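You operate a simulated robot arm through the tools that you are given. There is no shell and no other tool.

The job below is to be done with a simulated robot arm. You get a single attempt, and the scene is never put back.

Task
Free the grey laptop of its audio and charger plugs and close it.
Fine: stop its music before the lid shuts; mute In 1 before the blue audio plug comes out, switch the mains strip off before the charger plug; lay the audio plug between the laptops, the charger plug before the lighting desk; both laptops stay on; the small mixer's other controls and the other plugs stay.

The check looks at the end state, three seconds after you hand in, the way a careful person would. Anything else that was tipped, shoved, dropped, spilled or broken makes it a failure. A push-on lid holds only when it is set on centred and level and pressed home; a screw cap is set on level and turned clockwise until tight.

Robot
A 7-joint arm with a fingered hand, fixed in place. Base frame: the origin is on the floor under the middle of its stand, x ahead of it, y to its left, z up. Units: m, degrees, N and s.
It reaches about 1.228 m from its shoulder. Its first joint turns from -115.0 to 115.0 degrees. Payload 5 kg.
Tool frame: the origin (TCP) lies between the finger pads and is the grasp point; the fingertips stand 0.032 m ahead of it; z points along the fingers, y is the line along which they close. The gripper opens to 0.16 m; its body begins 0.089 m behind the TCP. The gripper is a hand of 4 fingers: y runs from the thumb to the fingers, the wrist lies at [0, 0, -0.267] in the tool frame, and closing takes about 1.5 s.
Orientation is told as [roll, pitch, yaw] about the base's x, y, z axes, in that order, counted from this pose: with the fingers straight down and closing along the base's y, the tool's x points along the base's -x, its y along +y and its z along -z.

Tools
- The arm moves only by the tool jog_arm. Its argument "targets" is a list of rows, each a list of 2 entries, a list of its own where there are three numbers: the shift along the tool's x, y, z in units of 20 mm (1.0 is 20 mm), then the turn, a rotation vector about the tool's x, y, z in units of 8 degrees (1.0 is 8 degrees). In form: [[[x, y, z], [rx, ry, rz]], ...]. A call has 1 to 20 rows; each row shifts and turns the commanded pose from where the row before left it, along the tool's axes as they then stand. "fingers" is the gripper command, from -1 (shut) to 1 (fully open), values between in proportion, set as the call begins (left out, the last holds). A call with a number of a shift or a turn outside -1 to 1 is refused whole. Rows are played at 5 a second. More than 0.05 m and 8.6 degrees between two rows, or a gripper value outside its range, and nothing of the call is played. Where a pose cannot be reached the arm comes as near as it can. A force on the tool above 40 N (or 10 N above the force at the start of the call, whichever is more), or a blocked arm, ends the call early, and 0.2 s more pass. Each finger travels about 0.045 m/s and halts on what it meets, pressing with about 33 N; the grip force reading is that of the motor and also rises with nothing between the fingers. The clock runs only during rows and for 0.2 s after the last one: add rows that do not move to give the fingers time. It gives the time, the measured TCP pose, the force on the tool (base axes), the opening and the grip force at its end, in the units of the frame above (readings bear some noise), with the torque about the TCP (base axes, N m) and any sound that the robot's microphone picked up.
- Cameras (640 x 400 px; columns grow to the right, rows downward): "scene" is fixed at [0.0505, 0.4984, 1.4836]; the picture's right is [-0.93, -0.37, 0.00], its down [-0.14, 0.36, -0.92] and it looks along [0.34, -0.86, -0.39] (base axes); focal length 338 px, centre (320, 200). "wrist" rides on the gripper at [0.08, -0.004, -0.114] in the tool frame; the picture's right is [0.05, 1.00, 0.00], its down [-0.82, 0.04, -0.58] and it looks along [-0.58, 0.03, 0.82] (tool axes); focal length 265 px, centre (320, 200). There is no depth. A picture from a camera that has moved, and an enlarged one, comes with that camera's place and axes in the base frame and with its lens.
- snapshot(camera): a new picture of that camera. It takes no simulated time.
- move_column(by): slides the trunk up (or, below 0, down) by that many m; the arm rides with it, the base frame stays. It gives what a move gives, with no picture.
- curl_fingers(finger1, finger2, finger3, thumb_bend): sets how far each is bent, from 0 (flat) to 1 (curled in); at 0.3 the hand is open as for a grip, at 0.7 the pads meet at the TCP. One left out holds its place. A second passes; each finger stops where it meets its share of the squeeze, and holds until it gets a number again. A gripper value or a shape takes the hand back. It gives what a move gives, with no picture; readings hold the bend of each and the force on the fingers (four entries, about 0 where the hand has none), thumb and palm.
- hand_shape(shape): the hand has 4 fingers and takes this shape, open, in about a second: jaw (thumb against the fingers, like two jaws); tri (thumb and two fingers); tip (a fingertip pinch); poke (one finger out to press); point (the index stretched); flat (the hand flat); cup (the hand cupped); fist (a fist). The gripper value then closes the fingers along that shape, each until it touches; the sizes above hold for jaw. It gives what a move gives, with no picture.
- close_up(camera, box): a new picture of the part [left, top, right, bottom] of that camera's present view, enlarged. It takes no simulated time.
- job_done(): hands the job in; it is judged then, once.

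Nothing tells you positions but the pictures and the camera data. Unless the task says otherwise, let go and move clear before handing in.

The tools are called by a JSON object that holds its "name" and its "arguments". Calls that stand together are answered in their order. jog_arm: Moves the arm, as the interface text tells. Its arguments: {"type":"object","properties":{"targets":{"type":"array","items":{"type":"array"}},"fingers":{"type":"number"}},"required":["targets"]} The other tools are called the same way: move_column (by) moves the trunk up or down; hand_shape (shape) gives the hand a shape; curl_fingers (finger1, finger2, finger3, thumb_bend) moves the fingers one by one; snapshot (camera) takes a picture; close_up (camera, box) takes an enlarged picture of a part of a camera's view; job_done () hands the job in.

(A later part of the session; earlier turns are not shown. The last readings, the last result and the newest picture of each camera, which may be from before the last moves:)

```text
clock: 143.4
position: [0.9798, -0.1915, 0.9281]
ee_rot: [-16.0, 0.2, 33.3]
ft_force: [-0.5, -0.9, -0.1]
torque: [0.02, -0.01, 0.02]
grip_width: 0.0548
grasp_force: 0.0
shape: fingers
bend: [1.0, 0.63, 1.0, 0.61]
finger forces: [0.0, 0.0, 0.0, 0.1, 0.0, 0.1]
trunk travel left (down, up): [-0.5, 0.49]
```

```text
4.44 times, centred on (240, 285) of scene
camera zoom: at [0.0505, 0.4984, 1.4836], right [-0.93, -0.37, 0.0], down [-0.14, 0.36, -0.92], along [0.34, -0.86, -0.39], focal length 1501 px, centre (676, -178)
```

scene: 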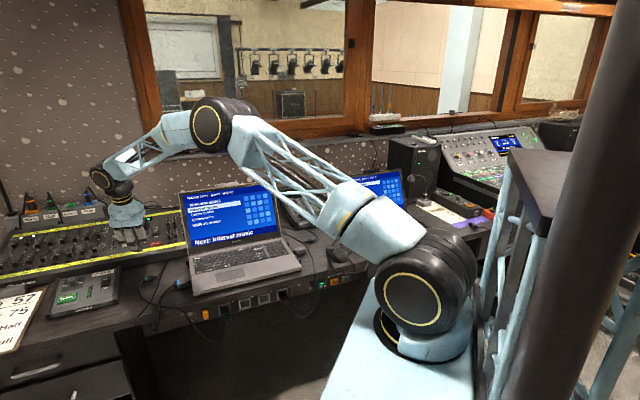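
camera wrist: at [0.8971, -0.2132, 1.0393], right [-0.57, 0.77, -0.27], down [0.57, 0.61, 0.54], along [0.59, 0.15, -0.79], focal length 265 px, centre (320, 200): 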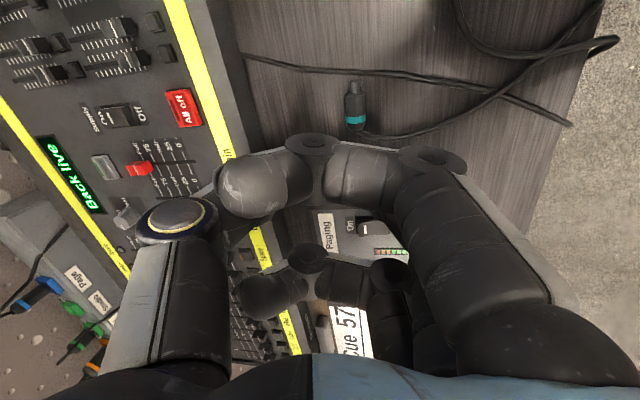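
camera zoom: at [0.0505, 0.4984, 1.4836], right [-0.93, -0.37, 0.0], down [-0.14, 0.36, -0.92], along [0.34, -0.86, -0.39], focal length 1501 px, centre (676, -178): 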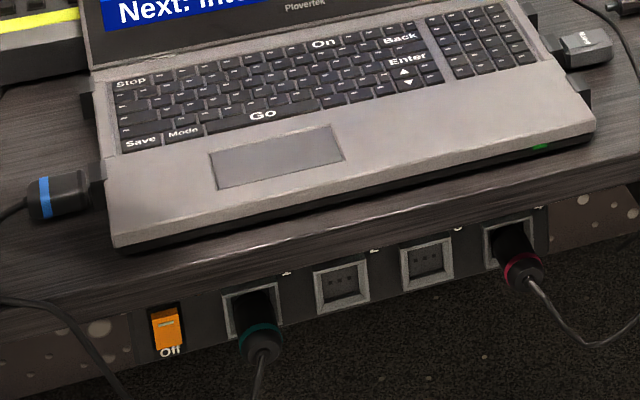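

The lid has a grip tab at its top centre (u ≈ 0.224), leaning back about 29°. My plan: hook the fingers behind that tab from above and draw it past upright, then push it down from above. First I'll untilt, move to free air in front of the laptop, and turn the hand back to yaw −135°.

{"name": "jog_arm", "arguments": {"targets": [[[0, -0.1, -0.5], [-0.5, 0, 0]], [[0, -0.1, -0.5], [-0.5, 0, 0]], [[0, -0.1, -0.5], [-0.5, 0, 0]], [[0, 0, -0.5], [-0.5, 0, 0]], [[0.97, 0.54, -0.3], [0, 0, 0]], [[0.97, 0.54, -0.3], [0, 0, 0]], [[0.97, 0.54, -0.3], [0, 0, 0]], [[0.97, 0.54, -0.3], [0, 0, 0]], [[0.97, 0.54, -0.3], [0, 0, 0]], [[0.97, 0.54, -0.3], [0, 0, 0]], [[0.97, 0.54, -0.3], [0, 0, 0]], [[0.97, 0.54, -0.3], [0, 0, 0]], [[0.97, 0.54, -0.3], [0, 0, 0]], [[0.97, 0.54, -0.3], [0, 0, 0]], [[0.97, 0.54, -0.3], [0, 0, 0]], [[0.97, 0.54, -0.3], [0, 0, 0]], [[0.97, 0.54, -0.3], [0, 0, 0]], [[0.97, 0.54, -0.3], [0, 0, 0]], [[0, 0, 0], [0, 0, 0]]]}}

{"name": "jog_arm", "arguments": {"targets": [[[0, 0, 0], [0, 0, 1]], [[0, 0, 0], [0, 0, 1]], [[0, 0, 0], [0, 0, 1]], [[0, 0, 0], [0, 0, 1]], [[0, 0, 0], [0, 0, 1]], [[0, 0, 0], [0, 0, 1]], [[0, 0, 0], [0, 0, 1]], [[0, 0, 0], [0, 0, 1]], [[0, 0, 0], [0, 0, 1]], [[0, 0, 0], [0, 0, 1]], [[0, 0, 0], [0, 0, 1]], [[0, 0, 0], [0, 0, 1]], [[0, 0, 0], [0, 0, 0]]]}}

{"name": "jog_arm", "arguments": {"targets": [[[0, 0, 0], [0, 0, 1]], [[0, 0, 0], [0, 0, 1]], [[0, 0, 0], [0, 0, 1]], [[0, 0, 0], [0, 0, 1]], [[0, 0, 0], [0, 0, 1]], [[0, 0, 0], [0, 0, 1]], [[0, 0, 0], [0, 0, 1]], [[0, 0, 0], [0, 0, 1]], [[0, 0, 0], [0, 0, 1]], [[0, 0, 0], [0, 0, 0]]]}}

{"name": "snapshot", "arguments": {"camera": "scene"}}

```text
clock: 147.4
position: [0.6688, -0.2151, 1.0522]
ee_rot: [-0.1, 0.1, 33.3]
ft_force: [-0.1, -0.2, 1.7]
torque: [0.03, 0.0, 0.0]
grip_width: 0.0546
grasp_force: 0.0
shape: fingers
bend: [1.0, 0.63, 1.0, 0.61]
finger forces: [0.0, 0.0, 0.0, 0.0, 0.0, 0.0]
trunk travel left (down, up): [-0.5, 0.49]
```

```text
clock: 150.2
position: [0.6679, -0.2135, 1.0517]
ee_rot: [-0.1, 0.0, -62.8]
ft_force: [0.4, 0.1, -0.7]
torque: [0.01, -0.04, -0.02]
grip_width: 0.0551
grasp_force: 0.1
shape: fingers
bend: [1.0, 0.63, 1.0, 0.61]
finger forces: [0.0, 0.0, 0.0, 0.1, 0.1, 0.0]
trunk travel left (down, up): [-0.5, 0.49]
```

```text
clock: 152.4
position: [0.6683, -0.2141, 1.053]
ee_rot: [-0.1, -0.1, -134.7]
ft_force: [-0.2, 0.2, 1.2]
torque: [0.0, -0.01, 0.02]
grip_width: 0.0548
grasp_force: 0.0
shape: fingers
bend: [1.0, 0.63, 1.0, 0.61]
finger forces: [0.0, 0.0, 0.1, 0.0, 0.0, 0.0]
trunk travel left (down, up): [-0.5, 0.49]
```

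```text
taken
```

scene: 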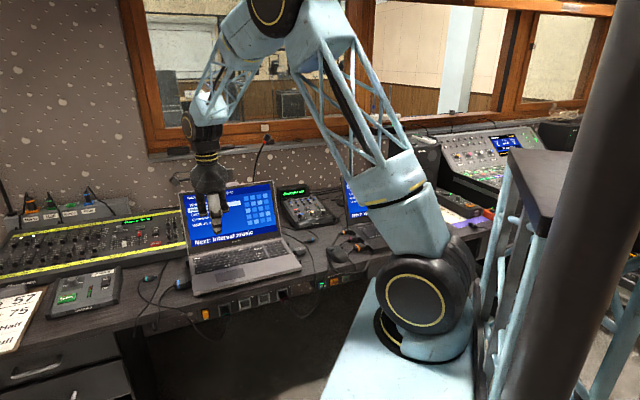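

The hand is at yaw −135° in free air. I'll half-curl the three fingers into a hook, stretch the thumb away, line up with the tab (u 0.224), rise and tilt outward to 45°.

{"name": "curl_fingers", "arguments": {"finger1": 0.55, "finger2": 0.55, "finger3": 0.55, "thumb_bend": 0}}

{"name": "jog_arm", "arguments": {"targets": [[[-0.97, 0, -0.67], [0, 0, 0]], [[-0.97, 0, -0.67], [0, 0, 0]], [[-0.97, 0, -0.67], [0, 0, 0]], [[-0.97, 0, -0.67], [0, 0, 0]], [[-0.97, 0, -0.67], [0, 0, 0]], [[0, 0, 0], [-0.625, 0, 0]], [[0, 0, 0], [-0.625, 0, 0]], [[0, 0, 0], [-0.625, 0, 0]], [[0, 0, 0], [-0.625, 0, 0]], [[0, 0, 0], [-0.625, 0, 0]], [[0, 0, 0], [-0.625, 0, 0]], [[0, 0, 0], [-0.625, 0, 0]], [[0, 0, 0], [-0.625, 0, 0]], [[0, 0, 0], [-0.625, 0, 0]], [[0, 0, 0], [0, 0, 0]]]}}

{"name": "snapshot", "arguments": {"camera": "scene"}}

{"name": "snapshot", "arguments": {"camera": "wrist"}}

```text
clock: 153.4
position: [0.6686, -0.215, 1.0521]
ee_rot: [-0.1, -0.1, -134.7]
ft_force: [-0.8, 0.2, 0.7]
torque: [-0.01, -0.01, -0.01]
grip_width: 0.141
grasp_force: 0.1
shape: fingers
bend: [0.55, 0.55, 0.55, 0.0]
finger forces: [0.0, 0.0, 0.0, 0.0, 0.1, 0.1]
trunk travel left (down, up): [-0.5, 0.49]
```

```text
clock: 156.8
position: [0.5835, -0.3116, 1.1206]
ee_rot: [44.9, -0.1, -137.7]
ft_force: [-0.7, -1.6, 1.4]
torque: [0.1, -0.02, 0.12]
grip_width: 0.1414
grasp_force: 0.1
shape: fingers
bend: [0.55, 0.55, 0.55, 0.0]
finger forces: [0.0, 0.0, 0.0, 0.0, 0.0, 0.1]
trunk travel left (down, up): [-0.5, 0.49]
stopped in row 15: the arm was blocked; the commanded pose is now the measured one
```

```text
taken
```

scene: 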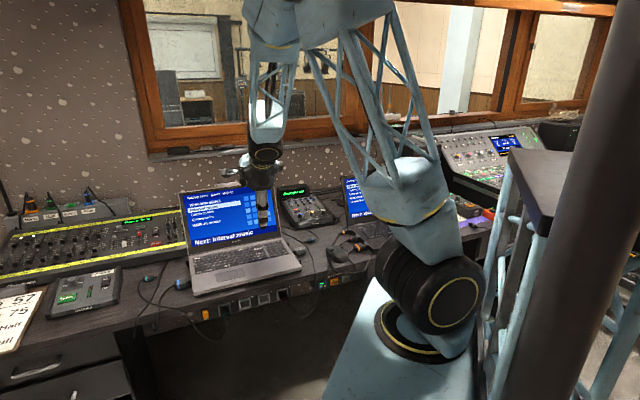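

```text
taken
camera wrist: at [0.5878, -0.197, 1.1985], right [0.51, -0.49, 0.71], down [-0.86, -0.27, 0.44], along [-0.02, -0.83, -0.56], focal length 265 px, centre (320, 200)
```

wrist: 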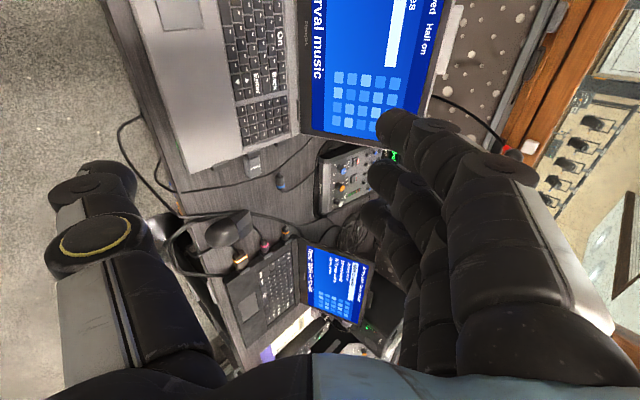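

Close to what I wanted (yaw −138°, u 0.19). I'll correct sideways while moving forward toward the tab at this height.

{"name": "jog_arm", "arguments": {"targets": [[[0.16, 0.5, 0.5], [0, 0, 0]], [[0.16, 0.5, 0.5], [0, 0, 0]], [[0.16, 0.5, 0.5], [0, 0, 0]], [[0.16, 0.5, 0.5], [0, 0, 0]], [[0.16, 0.5, 0.5], [0, 0, 0]], [[0.16, 0.5, 0.5], [0, 0, 0]], [[0.16, 0.5, 0.5], [0, 0, 0]], [[0.16, 0.5, 0.5], [0, 0, 0]], [[0.16, 0.5, 0.5], [0, 0, 0]], [[0.16, 0.5, 0.5], [0, 0, 0]], [[0, 0.5, 0.5], [0, 0, 0]], [[0, 0.5, 0.5], [0, 0, 0]], [[0, 0.5, 0.5], [0, 0, 0]], [[0, 0.5, 0.5], [0, 0, 0]], [[0, 0.5, 0.5], [0, 0, 0]], [[0, 0.5, 0.5], [0, 0, 0]], [[0, 0, 0], [0, 0, -0.34]], [[0, 0, 0], [0, 0, 0]]]}}

{"name": "snapshot", "arguments": {"camera": "wrist"}}

{"name": "close_up", "arguments": {"camera": "scene", "box": [160, 110, 300, 220]}}

```text
clock: 160.6
position: [0.763, -0.4556, 1.1197]
ee_rot: [44.9, -1.9, -135.7]
ft_force: [-0.8, -0.8, 0.4]
torque: [-0.02, 0.02, -0.01]
grip_width: 0.1414
grasp_force: 0.0
shape: fingers
bend: [0.55, 0.55, 0.55, 0.0]
finger forces: [0.0, 0.1, 0.0, 0.0, 0.1, 0.0]
trunk travel left (down, up): [-0.5, 0.49]
```

```text
taken
camera wrist: at [0.7632, -0.3378, 1.195], right [0.55, -0.45, 0.7], down [-0.84, -0.29, 0.47], along [-0.01, -0.84, -0.54], focal length 265 px, centre (320, 200)
```

wrist: 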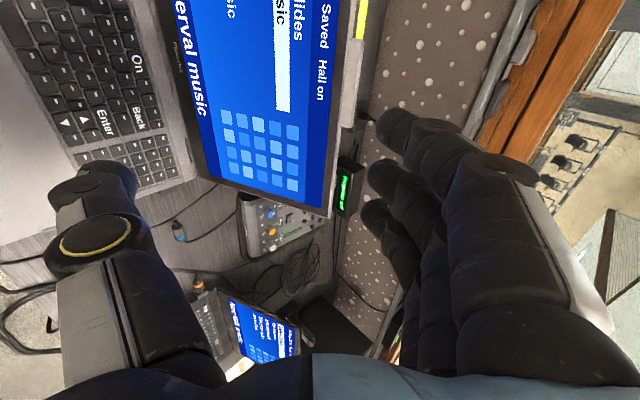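

```text
3.64 times, centred on (230, 165) of scene
camera zoom: at [0.0505, 0.4984, 1.4836], right [-0.93, -0.37, 0.0], down [-0.14, 0.36, -0.92], along [0.34, -0.86, -0.39], focal length 1228 px, centre (647, 327)
```

zoom: 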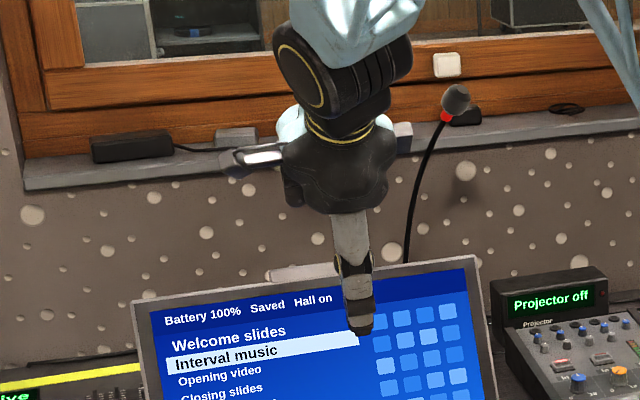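

The fingertips are above and in front of the lid's top. I'll zoom to see the tab and fingertips relative to each other.

{"name": "close_up", "arguments": {"camera": "wrist", "box": [280, 0, 480, 240]}}

```text
1.67 times, centred on (380, 120) of wrist
camera zoom: at [0.7632, -0.3378, 1.195], right [0.55, -0.45, 0.7], down [-0.84, -0.29, 0.47], along [-0.01, -0.84, -0.54], focal length 442 px, centre (220, 333)
```

zoom: 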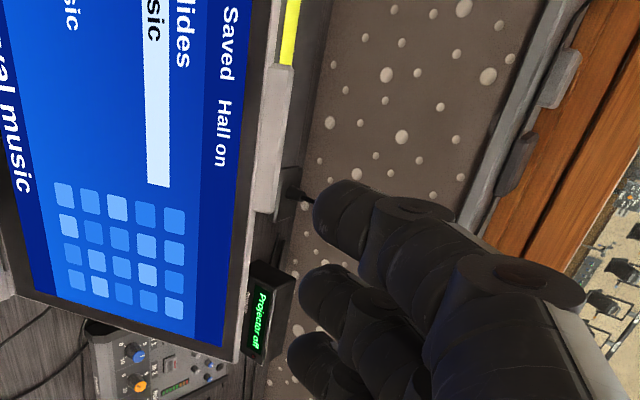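

The tab spans u 0.178–0.271 and all three fingers fall within it. I'll go forward until the fingertips are past the tab, still above it.

{"name": "jog_arm", "arguments": {"targets": [[[0, 0.5, 0.5], [0, 0, 0]], [[0, 0.5, 0.5], [0, 0, 0]], [[0, 0.5, 0.5], [0, 0, 0]], [[0, 0.5, 0.5], [0, 0, 0]], [[0, 0.5, 0.5], [0, 0, 0]], [[0, 0.5, 0.5], [0, 0, 0]], [[0, 0.5, 0.5], [0, 0, 0]], [[0, 0.5, 0.5], [0, 0, 0]], [[0, 0.5, 0.5], [0, 0, 0]], [[0, 0.5, 0.5], [0, 0, 0]], [[0, 0.5, 0.5], [0, 0, 0]], [[0, 0.5, 0.5], [0, 0, 0]], [[0, 0, 0], [0, 0, 0]]]}}

{"name": "snapshot", "arguments": {"camera": "wrist"}}

{"name": "close_up", "arguments": {"camera": "scene", "box": [160, 110, 300, 220]}}

```text
clock: 163.4
position: [0.8809, -0.577, 1.119]
ee_rot: [44.8, -2.0, -135.6]
ft_force: [0.2, 0.4, 0.6]
torque: [-0.02, -0.01, -0.01]
grip_width: 0.1416
grasp_force: 0.0
shape: fingers
bend: [0.55, 0.55, 0.55, 0.0]
finger forces: [0.0, 0.0, 0.0, 0.0, 0.0, 0.0]
trunk travel left (down, up): [-0.5, 0.49]
```

```text
taken
camera wrist: at [0.8822, -0.4598, 1.195], right [0.55, -0.45, 0.7], down [-0.84, -0.29, 0.47], along [-0.01, -0.84, -0.54], focal length 265 px, centre (320, 200)
```

wrist: 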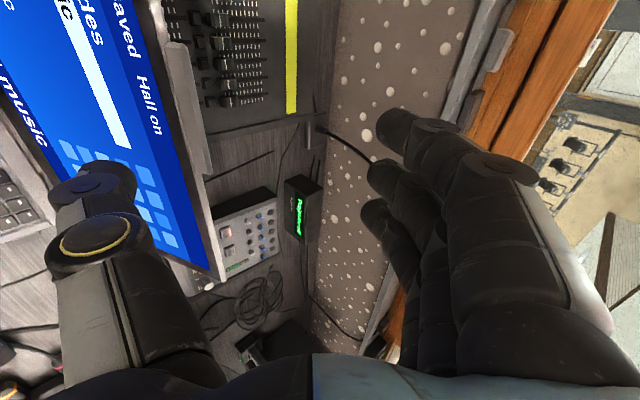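

```text
3.64 times, centred on (230, 165) of scene
camera zoom: at [0.0505, 0.4984, 1.4836], right [-0.93, -0.37, 0.0], down [-0.14, 0.36, -0.92], along [0.34, -0.86, -0.39], focal length 1228 px, centre (647, 327)
```

zoom: 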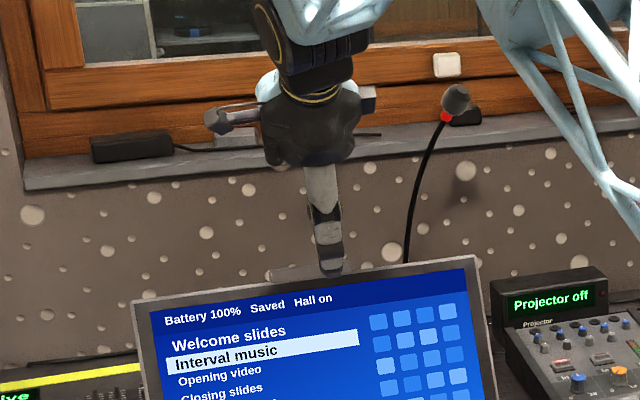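

The fingers are beyond the tab with about 3 cm clearance. I'll lower 13 cm so they hang behind it, with the thumb in front of the screen.

{"name": "jog_arm", "arguments": {"targets": [[[0, -0.52, 0.52], [0, 0, 0]], [[0, -0.52, 0.52], [0, 0, 0]], [[0, -0.52, 0.52], [0, 0, 0]], [[0, -0.52, 0.52], [0, 0, 0]], [[0, -0.52, 0.52], [0, 0, 0]], [[0, -0.52, 0.52], [0, 0, 0]], [[0, 0, 0], [0, 0, 0]]]}}

{"name": "snapshot", "arguments": {"camera": "wrist"}}

{"name": "close_up", "arguments": {"camera": "scene", "box": [170, 130, 290, 230]}}

```text
clock: 165.0
position: [0.8784, -0.5795, 1.0306]
ee_rot: [45.0, -2.1, -135.6]
ft_force: [0.1, 0.0, 0.3]
torque: [-0.03, 0.04, -0.01]
grip_width: 0.1417
grasp_force: 0.1
shape: fingers
bend: [0.55, 0.55, 0.55, 0.0]
finger forces: [0.0, 0.0, 0.0, 0.0, 0.0, 0.1]
trunk travel left (down, up): [-0.5, 0.49]
```

```text
taken
camera wrist: at [0.88, -0.4614, 1.1067], right [0.55, -0.45, 0.7], down [-0.84, -0.29, 0.47], along [-0.01, -0.84, -0.54], focal length 265 px, centre (320, 200)
```

wrist: 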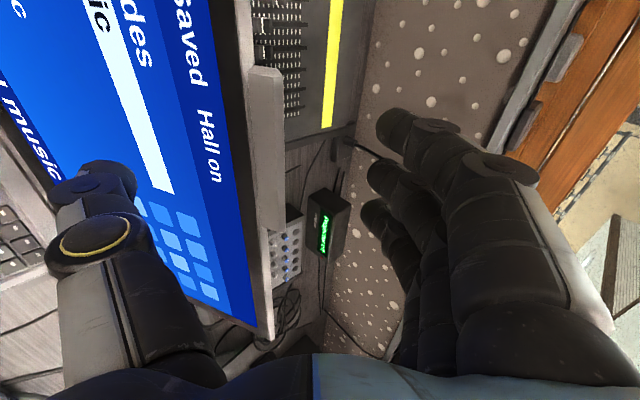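

```text
4.00 times, centred on (230, 180) of scene
camera zoom: at [0.0505, 0.4984, 1.4836], right [-0.93, -0.37, 0.0], down [-0.14, 0.36, -0.92], along [0.34, -0.86, -0.39], focal length 1351 px, centre (680, 280)
```

zoom: 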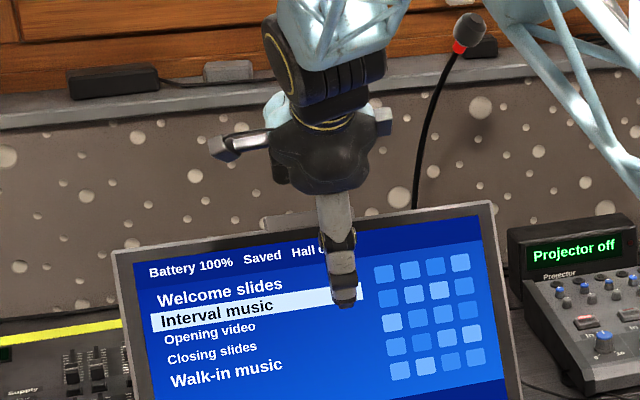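

Clear on both sides. Another 4.5 cm down brings the fingertips properly behind the tab.

{"name": "jog_arm", "arguments": {"targets": [[[0, -0.53, 0.53], [0, 0, 0]], [[0, -0.53, 0.53], [0, 0, 0]], [[0, -0.53, 0.53], [0, 0, 0]], [[0, 0, 0], [0, 0, 0]]]}}

{"name": "snapshot", "arguments": {"camera": "wrist"}}

{"name": "close_up", "arguments": {"camera": "scene", "box": [170, 130, 290, 230]}}

```text
clock: 166.0
position: [0.8758, -0.5814, 0.9857]
ee_rot: [44.9, -2.0, -135.7]
ft_force: [0.4, 0.6, -0.2]
torque: [0.08, 0.07, 0.0]
grip_width: 0.142
grasp_force: 0.2
shape: fingers
bend: [0.55, 0.55, 0.55, 0.0]
finger forces: [0.0, 0.0, 0.1, 0.0, 0.6, 0.1]
trunk travel left (down, up): [-0.5, 0.49]
```

```text
taken
camera wrist: at [0.8789, -0.4627, 1.0615], right [0.55, -0.45, 0.7], down [-0.84, -0.29, 0.47], along [-0.01, -0.84, -0.54], focal length 265 px, centre (320, 200)
```

wrist: 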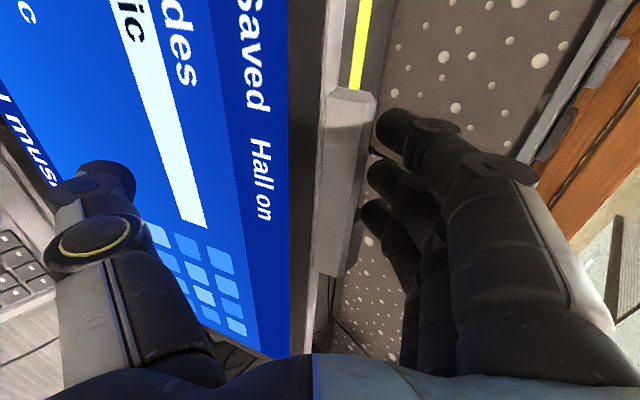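

```text
4.00 times, centred on (230, 180) of scene
camera zoom: at [0.0505, 0.4984, 1.4836], right [-0.93, -0.37, 0.0], down [-0.14, 0.36, -0.92], along [0.34, -0.86, -0.39], focal length 1351 px, centre (680, 280)
```

zoom: 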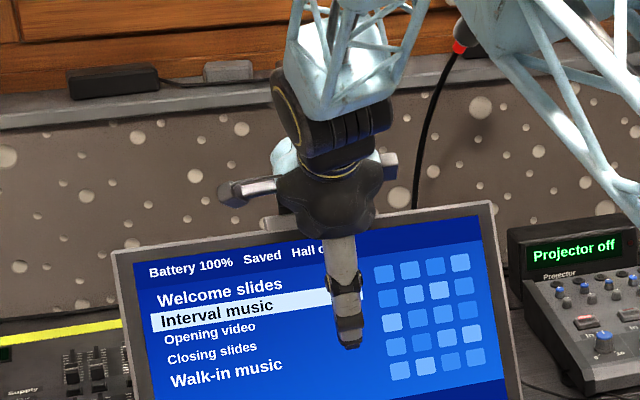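

The fingers hang just behind the tab (the thumb only grazes the screen and will move away). I'll pull toward the user in 1 cm steps and watch the lid.

{"name": "jog_arm", "arguments": {"targets": [[[0, -0.354, -0.354], [0, 0, 0]], [[0, -0.354, -0.354], [0, 0, 0]], [[0, -0.354, -0.354], [0, 0, 0]], [[0, -0.354, -0.354], [0, 0, 0]], [[0, 0, 0], [0, 0, 0]]]}}

{"name": "snapshot", "arguments": {"camera": "wrist"}}

{"name": "close_up", "arguments": {"camera": "scene", "box": [170, 130, 310, 300]}}

```text
clock: 167.2
position: [0.8509, -0.5513, 0.9872]
ee_rot: [44.9, -1.9, -135.6]
ft_force: [2.7, -2.0, 1.8]
torque: [-0.01, 0.04, 0.04]
grip_width: 0.1432
grasp_force: 1.4
shape: fingers
bend: [0.55, 0.55, 0.55, 0.0]
finger forces: [1.2, 1.0, 0.7, 0.1, 0.0, 0.1]
trunk travel left (down, up): [-0.5, 0.49]
```

```text
taken
camera wrist: at [0.8508, -0.434, 1.0623], right [0.55, -0.45, 0.7], down [-0.84, -0.29, 0.47], along [-0.01, -0.84, -0.54], focal length 265 px, centre (320, 200)
```

wrist: 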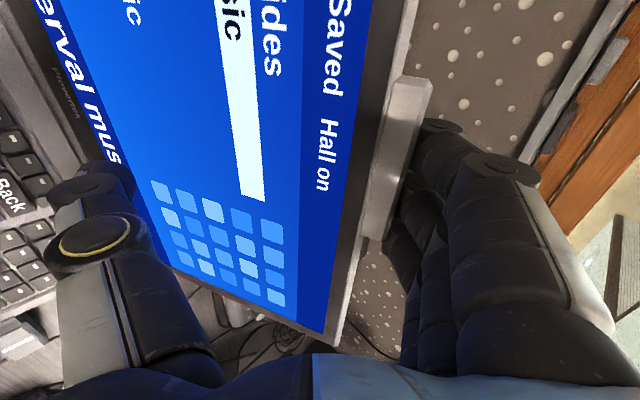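

```text
2.35 times, centred on (240, 215) of scene
camera zoom: at [0.0505, 0.4984, 1.4836], right [-0.93, -0.37, 0.0], down [-0.14, 0.36, -0.92], along [0.34, -0.86, -0.39], focal length 794 px, centre (508, 165)
```

zoom: 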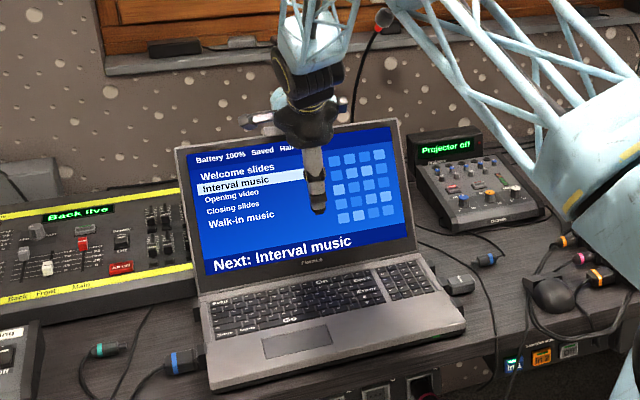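

The three fingers are bearing on the tab with about 3 N in total and the lid is starting to come. I'll keep pulling.

{"name": "jog_arm", "arguments": {"targets": [[[0, -0.354, -0.354], [0, 0, 0]], [[0, -0.354, -0.354], [0, 0, 0]], [[0, -0.354, -0.354], [0, 0, 0]], [[0, -0.354, -0.354], [0, 0, 0]], [[0, -0.354, -0.354], [0, 0, 0]], [[0, 0, 0], [0, 0, 0]]]}}

{"name": "snapshot", "arguments": {"camera": "wrist"}}

{"name": "close_up", "arguments": {"camera": "scene", "box": [170, 130, 310, 300]}}

```text
clock: 168.6
position: [0.8132, -0.5163, 0.9914]
ee_rot: [45.4, -1.9, -135.6]
ft_force: [6.6, -7.1, 39.9]
torque: [-0.71, -0.82, -0.02]
grip_width: 0.1563
grasp_force: 16.8
shape: fingers
bend: [0.51, 0.52, 0.52, 0.0]
finger forces: [12.1, 11.4, 10.8, 0.0, 0.0, 0.1]
trunk travel left (down, up): [-0.5, 0.49]
```

```text
taken
camera wrist: at [0.8142, -0.3981, 1.0666], right [0.54, -0.45, 0.71], down [-0.84, -0.29, 0.46], along [0.0, -0.85, -0.53], focal length 265 px, centre (320, 200)
```

wrist: 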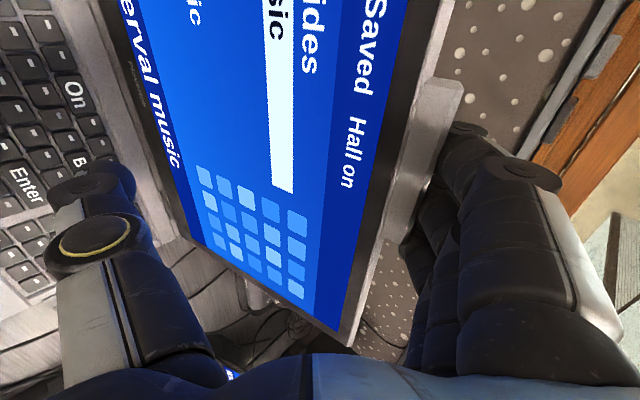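

```text
2.35 times, centred on (240, 215) of scene
camera zoom: at [0.0505, 0.4984, 1.4836], right [-0.93, -0.37, 0.0], down [-0.14, 0.36, -0.92], along [0.34, -0.86, -0.39], focal length 794 px, centre (508, 165)
```

zoom: 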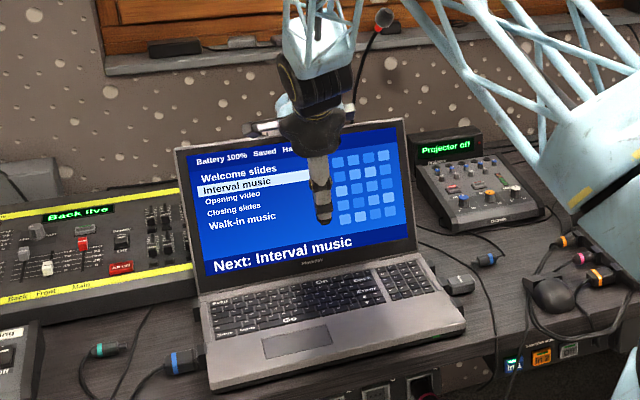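

The lid's top rises as it swings and is pressing up into the fingers' arch (40 N upward). I'll raise the hand a little to relieve that, then continue along the lid's arc.

{"name": "jog_arm", "arguments": {"targets": [[[0, 0.27, -0.27], [0, 0, 0]], [[0, 0.27, -0.27], [0, 0, 0]], [[0, 0, 0], [0, 0, 0]]]}}

{"name": "close_up", "arguments": {"camera": "wrist", "box": [280, 40, 560, 240]}}

```text
clock: 169.4
position: [0.8127, -0.5153, 0.9998]
ee_rot: [44.8, -2.0, -135.7]
ft_force: [0.7, -3.9, 7.4]
torque: [-0.02, -0.15, -0.07]
grip_width: 0.1467
grasp_force: 4.3
shape: fingers
bend: [0.53, 0.53, 0.54, 0.0]
finger forces: [2.6, 2.5, 2.2, 0.1, 0.0, 0.0]
trunk travel left (down, up): [-0.5, 0.49]
```

```text
2.00 times, centred on (420, 140) of wrist
camera zoom: at [0.8146, -0.3975, 1.0761], right [0.55, -0.45, 0.7], down [-0.83, -0.29, 0.47], along [-0.01, -0.84, -0.54], focal length 531 px, centre (120, 320)
```

zoom: 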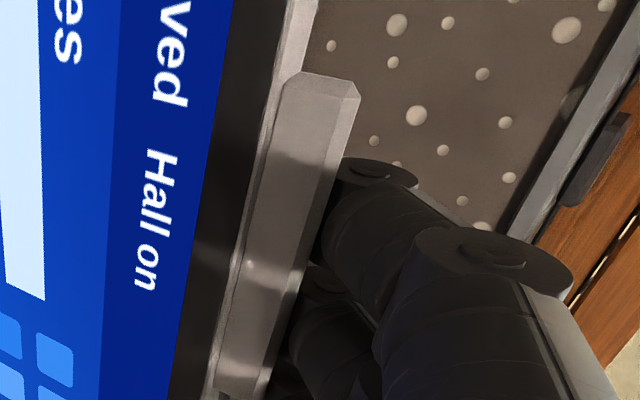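

The lid has in fact swung forward (now about 13° short of upright). I'll raise another 1.5 cm and continue pulling along the arc.

{"name": "jog_arm", "arguments": {"targets": [[[0, 0.25, -0.25], [0, 0, 0]], [[0, 0.25, -0.25], [0, 0, 0]], [[0, -0.354, -0.354], [0, 0, 0]], [[0, -0.354, -0.354], [0, 0, 0]], [[0, 0, 0], [0, 0, 0]]]}}

{"name": "snapshot", "arguments": {"camera": "wrist"}}

{"name": "close_up", "arguments": {"camera": "scene", "box": [170, 130, 310, 300]}}

```text
clock: 170.6
position: [0.8005, -0.4998, 1.0162]
ee_rot: [44.9, -2.0, -135.8]
ft_force: [1.9, -2.6, 1.7]
torque: [-0.02, -0.03, 0.01]
grip_width: 0.1431
grasp_force: 1.4
shape: fingers
bend: [0.54, 0.54, 0.54, 0.0]
finger forces: [0.9, 0.8, 0.8, 0.0, 0.0, 0.0]
trunk travel left (down, up): [-0.5, 0.49]
```

```text
taken
camera wrist: at [0.8022, -0.3826, 1.0916], right [0.55, -0.45, 0.7], down [-0.84, -0.29, 0.47], along [-0.01, -0.84, -0.54], focal length 265 px, centre (320, 200)
```

wrist: 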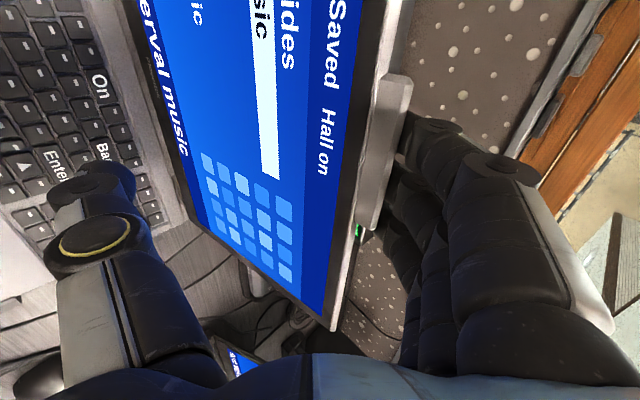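

```text
2.35 times, centred on (240, 215) of scene
camera zoom: at [0.0505, 0.4984, 1.4836], right [-0.93, -0.37, 0.0], down [-0.14, 0.36, -0.92], along [0.34, -0.86, -0.39], focal length 794 px, centre (508, 165)
```

zoom: 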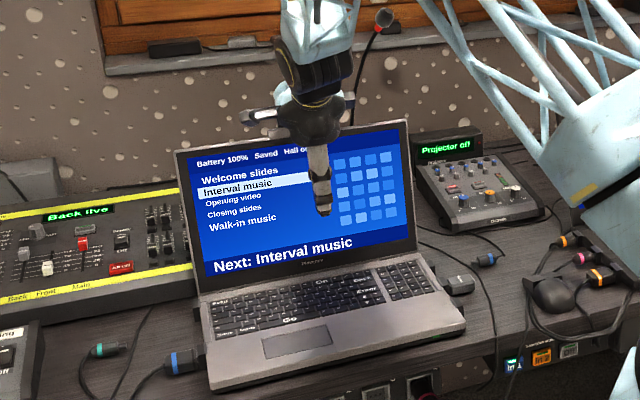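

Light, steady contact now. I'll pull another 6 cm at nearly constant height.

{"name": "jog_arm", "arguments": {"targets": [[[0, -0.33, -0.38], [0, 0, 0]], [[0, -0.33, -0.38], [0, 0, 0]], [[0, -0.354, -0.354], [0, 0, 0]], [[0, -0.354, -0.354], [0, 0, 0]], [[0, -0.354, -0.354], [0, 0, 0]], [[0, -0.354, -0.354], [0, 0, 0]], [[0, 0, 0], [0, 0, 0]]]}}

{"name": "snapshot", "arguments": {"camera": "wrist"}}

{"name": "close_up", "arguments": {"camera": "scene", "box": [170, 130, 310, 300]}}

```text
clock: 172.2
position: [0.7574, -0.4579, 1.0169]
ee_rot: [44.9, -2.0, -135.7]
ft_force: [-0.2, -0.3, 0.1]
torque: [0.05, 0.01, -0.04]
grip_width: 0.1429
grasp_force: 0.6
shape: fingers
bend: [0.55, 0.55, 0.55, 0.0]
finger forces: [0.2, 0.3, 0.4, 0.0, 0.0, 0.0]
trunk travel left (down, up): [-0.5, 0.49]
```

```text
taken
camera wrist: at [0.7599, -0.3398, 1.0928], right [0.55, -0.45, 0.7], down [-0.84, -0.29, 0.47], along [-0.01, -0.84, -0.54], focal length 265 px, centre (320, 200)
```

wrist: 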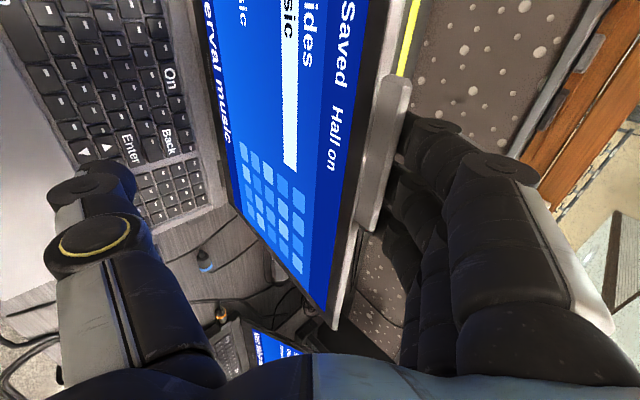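

```text
2.35 times, centred on (240, 215) of scene
camera zoom: at [0.0505, 0.4984, 1.4836], right [-0.93, -0.37, 0.0], down [-0.14, 0.36, -0.92], along [0.34, -0.86, -0.39], focal length 794 px, centre (508, 165)
```

zoom: 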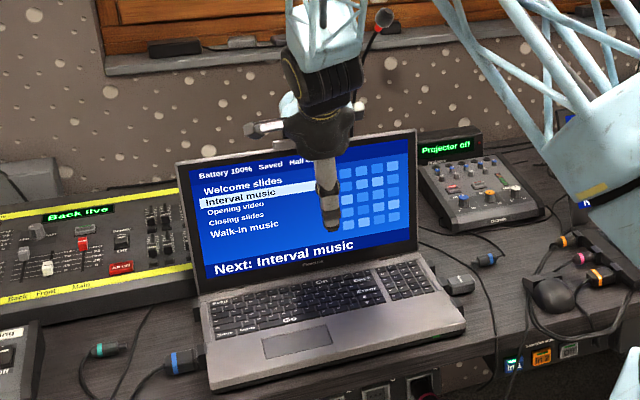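

The lid is past upright (about 8° forward). I'll keep drawing it, now lowering slightly to follow the tab.

{"name": "jog_arm", "arguments": {"targets": [[[0, -0.46, -0.25], [0, 0, 0]], [[0, -0.46, -0.25], [0, 0, 0]], [[0, -0.46, -0.25], [0, 0, 0]], [[0, -0.46, -0.25], [0, 0, 0]], [[0, -0.46, -0.25], [0, 0, 0]], [[0, -0.46, -0.25], [0, 0, 0]], [[0, 0, 0], [0, 0, 0]]]}}

{"name": "snapshot", "arguments": {"camera": "wrist"}}

{"name": "close_up", "arguments": {"camera": "scene", "box": [170, 130, 310, 300]}}

```text
clock: 173.8
position: [0.7155, -0.4143, 0.9997]
ee_rot: [44.8, -1.9, -135.6]
ft_force: [0.2, -0.3, -0.8]
torque: [0.0, 0.01, -0.02]
grip_width: 0.1432
grasp_force: 0.2
shape: fingers
bend: [0.55, 0.55, 0.55, 0.0]
finger forces: [0.1, 0.2, 0.2, 0.1, 0.0, 0.0]
trunk travel left (down, up): [-0.5, 0.49]
```

```text
taken
camera wrist: at [0.7176, -0.2975, 1.0754], right [0.55, -0.45, 0.7], down [-0.84, -0.29, 0.47], along [-0.01, -0.84, -0.54], focal length 265 px, centre (320, 200)
```

wrist: 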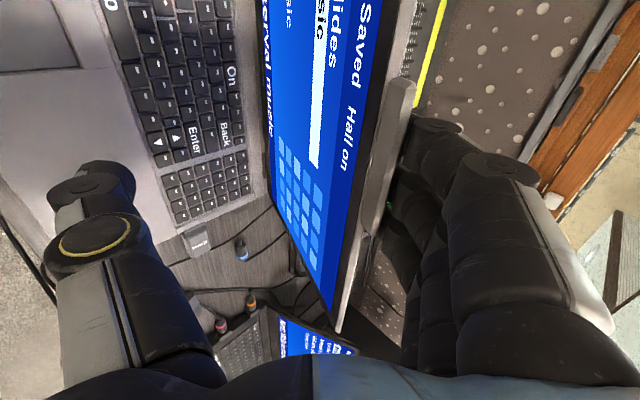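

```text
2.35 times, centred on (240, 215) of scene
camera zoom: at [0.0505, 0.4984, 1.4836], right [-0.93, -0.37, 0.0], down [-0.14, 0.36, -0.92], along [0.34, -0.86, -0.39], focal length 794 px, centre (508, 165)
```

zoom: 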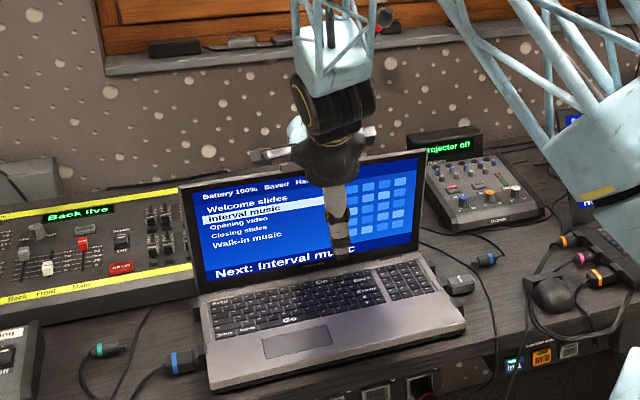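

The lid is about 20° forward of upright and moving freely under light contact. I'll keep guiding it down along its arc with the fingers on its outer side, easing the hand's tilt as it comes.

{"name": "jog_arm", "arguments": {"targets": [[[0, -0.516, -0.262], [0.09, 0, 0]], [[0, -0.516, -0.262], [0.09, 0, 0]], [[0, -0.516, -0.262], [0.09, 0, 0]], [[0, -0.516, -0.262], [0.09, 0, 0]], [[0, -0.516, -0.262], [0.09, 0, 0]], [[0, -0.516, -0.262], [0.09, 0, 0]], [[0, -0.516, -0.262], [0.09, 0, 0]], [[0, 0, 0], [0, 0, 0]]]}}

{"name": "snapshot", "arguments": {"camera": "wrist"}}

{"name": "close_up", "arguments": {"camera": "scene", "box": [170, 130, 310, 300]}}

```text
clock: 175.6
position: [0.6613, -0.3599, 0.9781]
ee_rot: [39.9, -2.0, -135.7]
ft_force: [-0.2, -0.2, 0.8]
torque: [0.0, 0.03, -0.01]
grip_width: 0.1425
grasp_force: 0.1
shape: fingers
bend: [0.55, 0.55, 0.55, 0.0]
finger forces: [0.1, 0.1, 0.0, 0.0, 0.0, 0.0]
trunk travel left (down, up): [-0.5, 0.49]
```

```text
taken
camera wrist: at [0.6678, -0.2469, 1.0601], right [0.59, -0.5, 0.64], down [-0.81, -0.32, 0.5], along [-0.05, -0.81, -0.59], focal length 265 px, centre (320, 200)
```

wrist: 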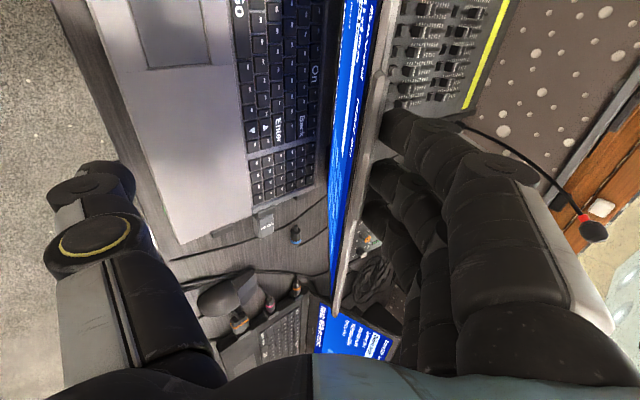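

```text
2.35 times, centred on (240, 215) of scene
camera zoom: at [0.0505, 0.4984, 1.4836], right [-0.93, -0.37, 0.0], down [-0.14, 0.36, -0.92], along [0.34, -0.86, -0.39], focal length 794 px, centre (508, 165)
```

zoom: 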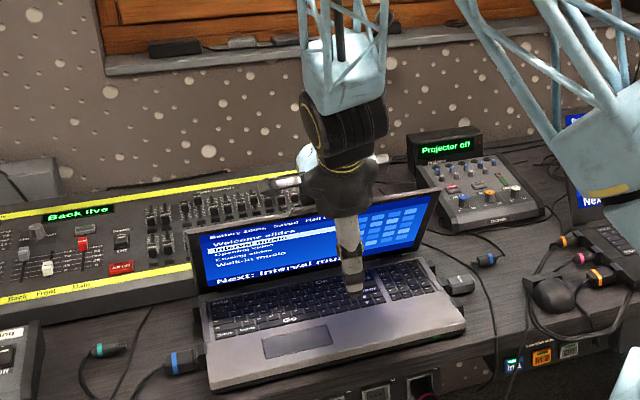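

The lid is about halfway down (roughly 50°) and still following smoothly. Next segment down to about 30°.

{"name": "jog_arm", "arguments": {"targets": [[[0, -0.625, 0.05], [0.21, 0, 0]], [[0, -0.625, 0.07], [0.21, 0, 0]], [[0, -0.625, 0.09], [0.21, 0, 0]], [[0, -0.625, 0.11], [0.21, 0, 0]], [[0, -0.625, 0.13], [0.21, 0, 0]], [[0, -0.625, 0.15], [0.21, 0, 0]], [[0, 0, 0], [0, 0, 0]]]}}

{"name": "snapshot", "arguments": {"camera": "wrist"}}

{"name": "close_up", "arguments": {"camera": "scene", "box": [170, 130, 310, 300]}}

```text
clock: 177.2
position: [0.621, -0.3227, 0.9241]
ee_rot: [29.8, -2.0, -135.6]
ft_force: [0.3, 0.1, -0.5]
torque: [0.02, 0.01, -0.01]
grip_width: 0.1425
grasp_force: 0.1
shape: fingers
bend: [0.55, 0.55, 0.55, 0.0]
finger forces: [0.0, 0.1, 0.0, 0.1, 0.0, 0.0]
trunk travel left (down, up): [-0.5, 0.49]
```

```text
taken
camera wrist: at [0.6399, -0.2206, 1.0187], right [0.66, -0.57, 0.49], down [-0.74, -0.38, 0.55], along [-0.13, -0.73, -0.67], focal length 265 px, centre (320, 200)
```

wrist: 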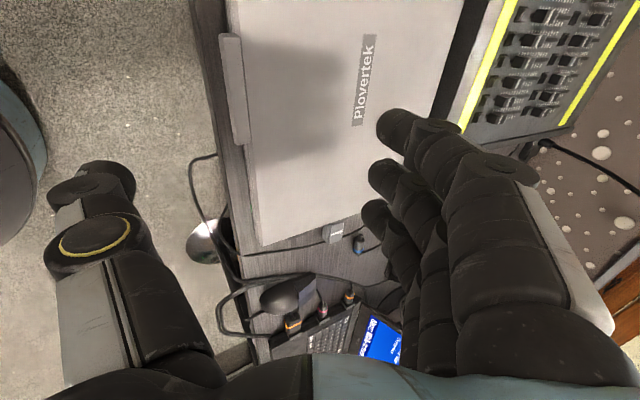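

```text
2.35 times, centred on (240, 215) of scene
camera zoom: at [0.0505, 0.4984, 1.4836], right [-0.93, -0.37, 0.0], down [-0.14, 0.36, -0.92], along [0.34, -0.86, -0.39], focal length 794 px, centre (508, 165)
```

zoom: 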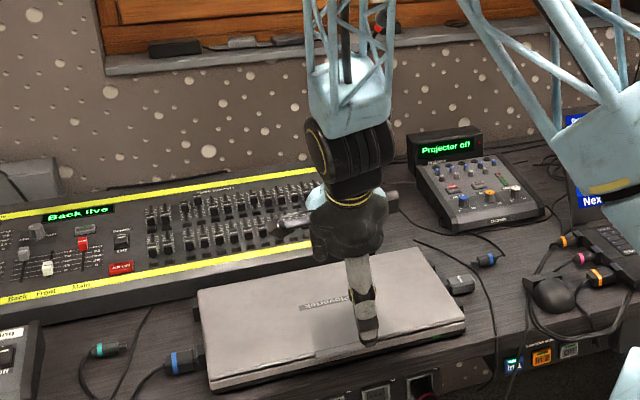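

The lid has dropped shut on its own over the last part and the laptop hasn't shifted. I'll lift the hand away and inspect whether it's fully closed.

{"name": "jog_arm", "arguments": {"targets": [[[0, 0.5, -0.86], [0, 0, 0]], [[0, 0.5, -0.86], [0, 0, 0]], [[0, 0.5, -0.86], [0, 0, 0]], [[0, 0.5, -0.86], [0, 0, 0]], [[0, 0.5, -0.86], [0, 0, 0]], [[0, 0.5, -0.86], [0, 0, 0]], [[0, 0, 0], [0, 0, 0]]]}}

{"name": "snapshot", "arguments": {"camera": "scene"}}

{"name": "close_up", "arguments": {"camera": "scene", "box": [170, 220, 310, 320]}}

{"name": "close_up", "arguments": {"camera": "scene", "box": [250, 250, 310, 300]}}

{"name": "snapshot", "arguments": {"camera": "wrist"}}

```text
clock: 178.8
position: [0.6258, -0.3198, 1.0456]
ee_rot: [29.7, -2.0, -135.6]
ft_force: [0.5, 0.4, -0.3]
torque: [-0.01, -0.02, 0.01]
grip_width: 0.1425
grasp_force: 0.1
shape: fingers
bend: [0.55, 0.55, 0.55, 0.0]
finger forces: [0.1, 0.0, 0.0, 0.0, 0.0, 0.1]
trunk travel left (down, up): [-0.5, 0.49]
```

```text
taken
```

scene: 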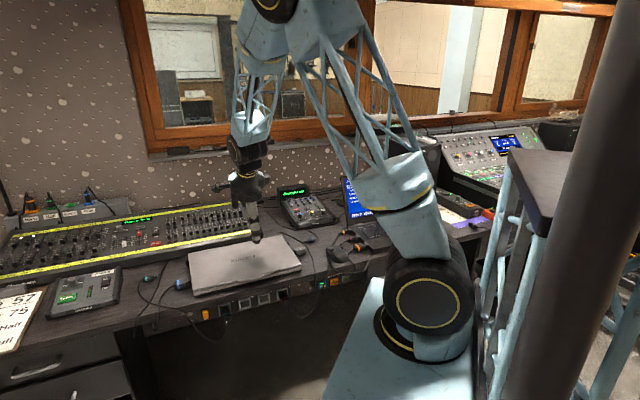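

```text
4.00 times, centred on (240, 270) of scene
camera zoom: at [0.0505, 0.4984, 1.4836], right [-0.93, -0.37, 0.0], down [-0.14, 0.36, -0.92], along [0.34, -0.86, -0.39], focal length 1351 px, centre (640, -80)
```

zoom: 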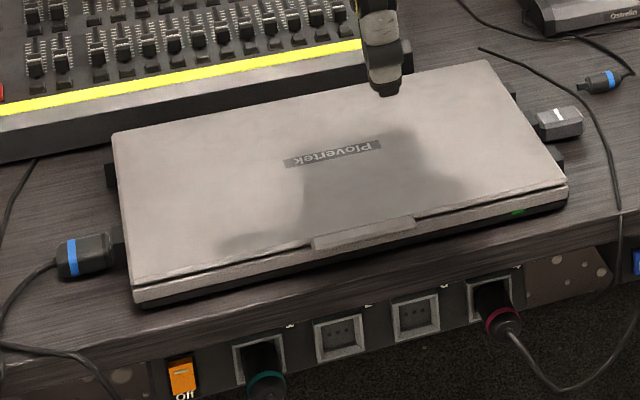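

```text
8.00 times, centred on (280, 275) of scene
camera zoom: at [0.0505, 0.4984, 1.4836], right [-0.93, -0.37, 0.0], down [-0.14, 0.36, -0.92], along [0.34, -0.86, -0.39], focal length 2701 px, centre (640, -400)
```

zoom: 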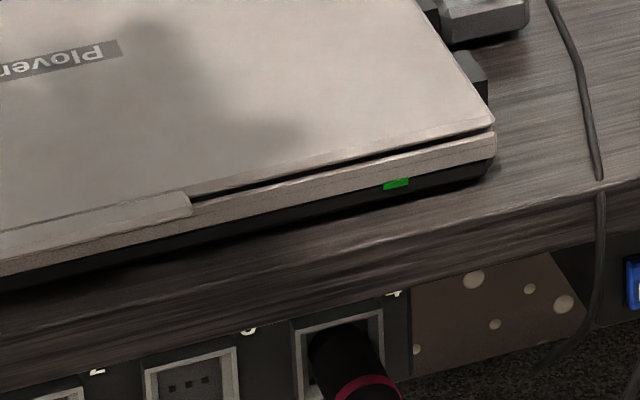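

```text
taken
camera wrist: at [0.6439, -0.2186, 1.1386], right [0.65, -0.57, 0.49], down [-0.74, -0.38, 0.55], along [-0.13, -0.73, -0.67], focal length 265 px, centre (320, 200)
```

wrist: 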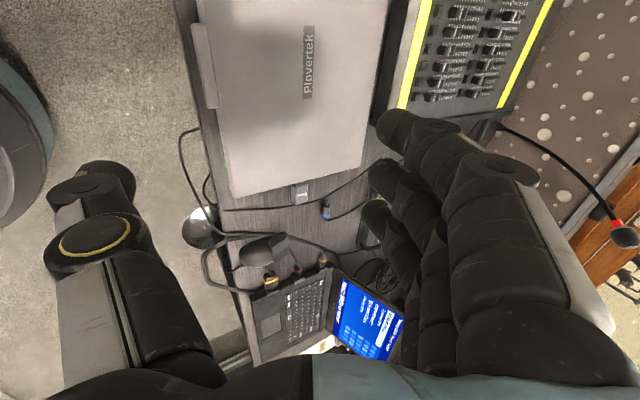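

It looks shut, with a thin dark seam at the front right. I'll zoom in on the seam on both sides and check the other states.

{"name": "close_up", "arguments": {"camera": "scene", "box": [185, 265, 245, 305]}}

{"name": "close_up", "arguments": {"camera": "scene", "box": [255, 255, 305, 290]}}

{"name": "close_up", "arguments": {"camera": "scene", "box": [270, 170, 400, 280]}}

{"name": "close_up", "arguments": {"camera": "scene", "box": [0, 190, 200, 330]}}

```text
10.00 times, centred on (215, 285) of scene
camera zoom: at [0.0505, 0.4984, 1.4836], right [-0.93, -0.37, 0.0], down [-0.14, 0.36, -0.92], along [0.34, -0.86, -0.39], focal length 3377 px, centre (1370, -650)
```

zoom: 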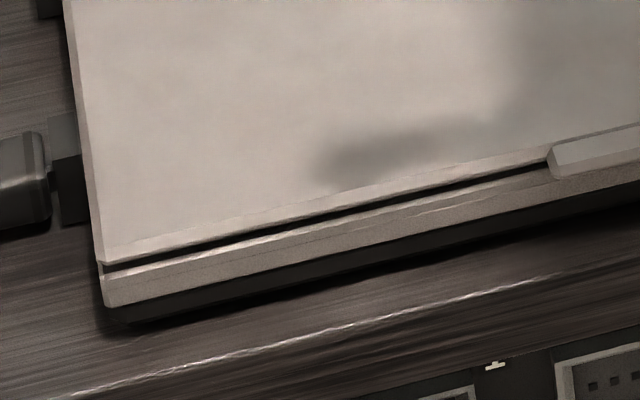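

```text
11.43 times, centred on (280, 272) of scene
camera zoom: at [0.0505, 0.4984, 1.4836], right [-0.93, -0.37, 0.0], down [-0.14, 0.36, -0.92], along [0.34, -0.86, -0.39], focal length 3859 px, centre (777, -629)
```

zoom: 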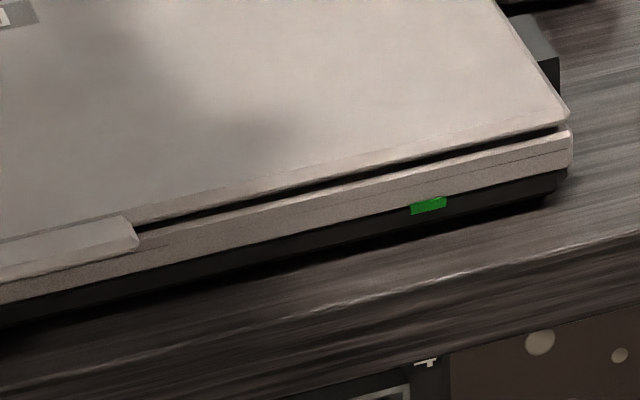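

```text
3.64 times, centred on (335, 225) of scene
camera zoom: at [0.0505, 0.4984, 1.4836], right [-0.93, -0.37, 0.0], down [-0.14, 0.36, -0.92], along [0.34, -0.86, -0.39], focal length 1228 px, centre (266, 109)
```

zoom: 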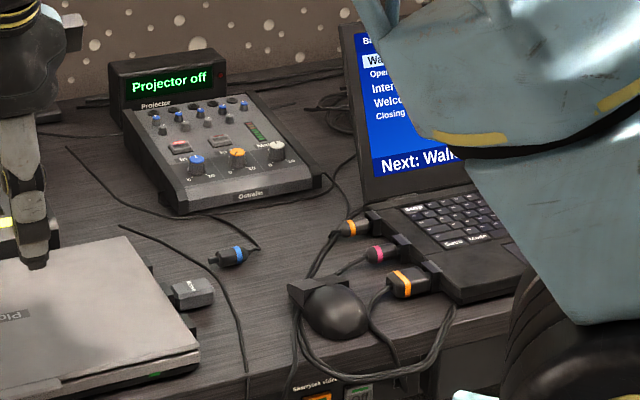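

```text
2.86 times, centred on (100, 260) of scene
camera zoom: at [0.0505, 0.4984, 1.4836], right [-0.93, -0.37, 0.0], down [-0.14, 0.36, -0.92], along [0.34, -0.86, -0.39], focal length 965 px, centre (949, 29)
```

zoom: 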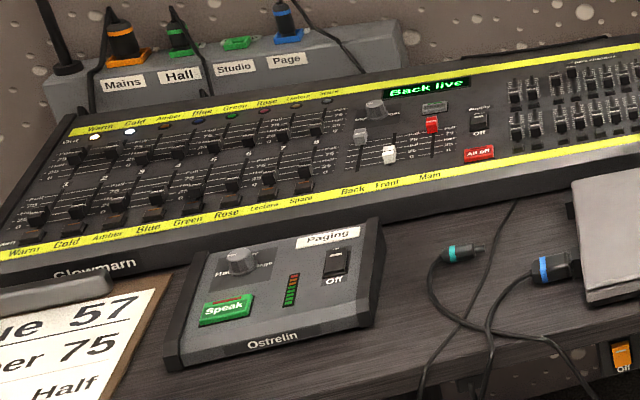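

The seam is even on both sides; the mute lamp, other plugs and controls look right. To make sure the lid is home, I'll press its front centre lightly with the three fingertips from above.

{"name": "jog_arm", "arguments": {"targets": [[[0, -0.5, 0.866], [0, 0, 0]], [[0, -0.5, 0.866], [0, 0, 0]], [[0, -0.5, 0.866], [0, 0, 0]], [[0, -0.5, 0.866], [0, 0, 0]], [[0, -0.5, 0.866], [0, 0, 0]], [[0, -0.5, 0.866], [0, 0, 0]], [[0, -0.5, 0.866], [0, 0, 0]], [[0, -0.5, 0.866], [0, 0, 0]], [[0, -0.5, 0.866], [0, 0, 0]], [[0, 0, 0], [0, 0, 0]]]}}

{"name": "snapshot", "arguments": {"camera": "wrist"}}

{"name": "close_up", "arguments": {"camera": "scene", "box": [170, 200, 310, 320]}}

```text
clock: 181.0
position: [0.6205, -0.3237, 0.8636]
ee_rot: [29.8, -2.0, -135.6]
ft_force: [0.0, -1.0, 0.4]
torque: [0.0, 0.01, 0.0]
grip_width: 0.1425
grasp_force: 0.1
shape: fingers
bend: [0.55, 0.55, 0.55, 0.0]
finger forces: [0.1, 0.0, 0.1, 0.0, 0.1, 0.0]
trunk travel left (down, up): [-0.5, 0.49]
```

```text
taken
camera wrist: at [0.6388, -0.2222, 0.9579], right [0.65, -0.57, 0.49], down [-0.74, -0.38, 0.55], along [-0.13, -0.73, -0.67], focal length 265 px, centre (320, 200)
```

wrist: 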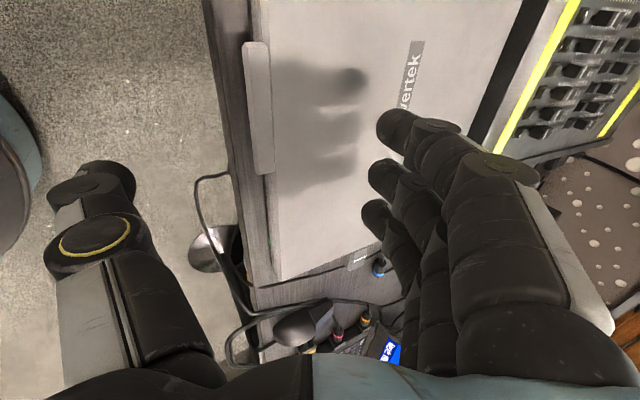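

```text
3.33 times, centred on (240, 260) of scene
camera zoom: at [0.0505, 0.4984, 1.4836], right [-0.93, -0.37, 0.0], down [-0.14, 0.36, -0.92], along [0.34, -0.86, -0.39], focal length 1126 px, centre (587, 0)
```

zoom: 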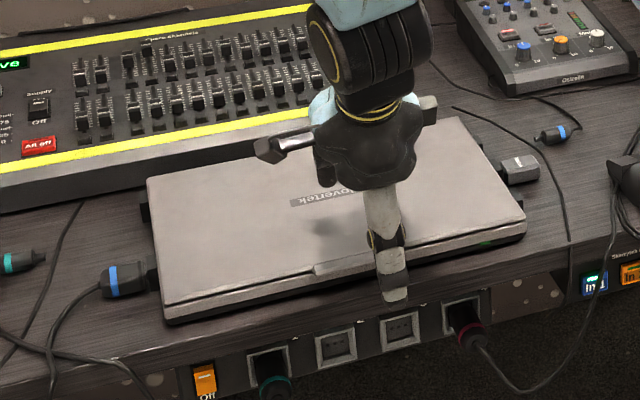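

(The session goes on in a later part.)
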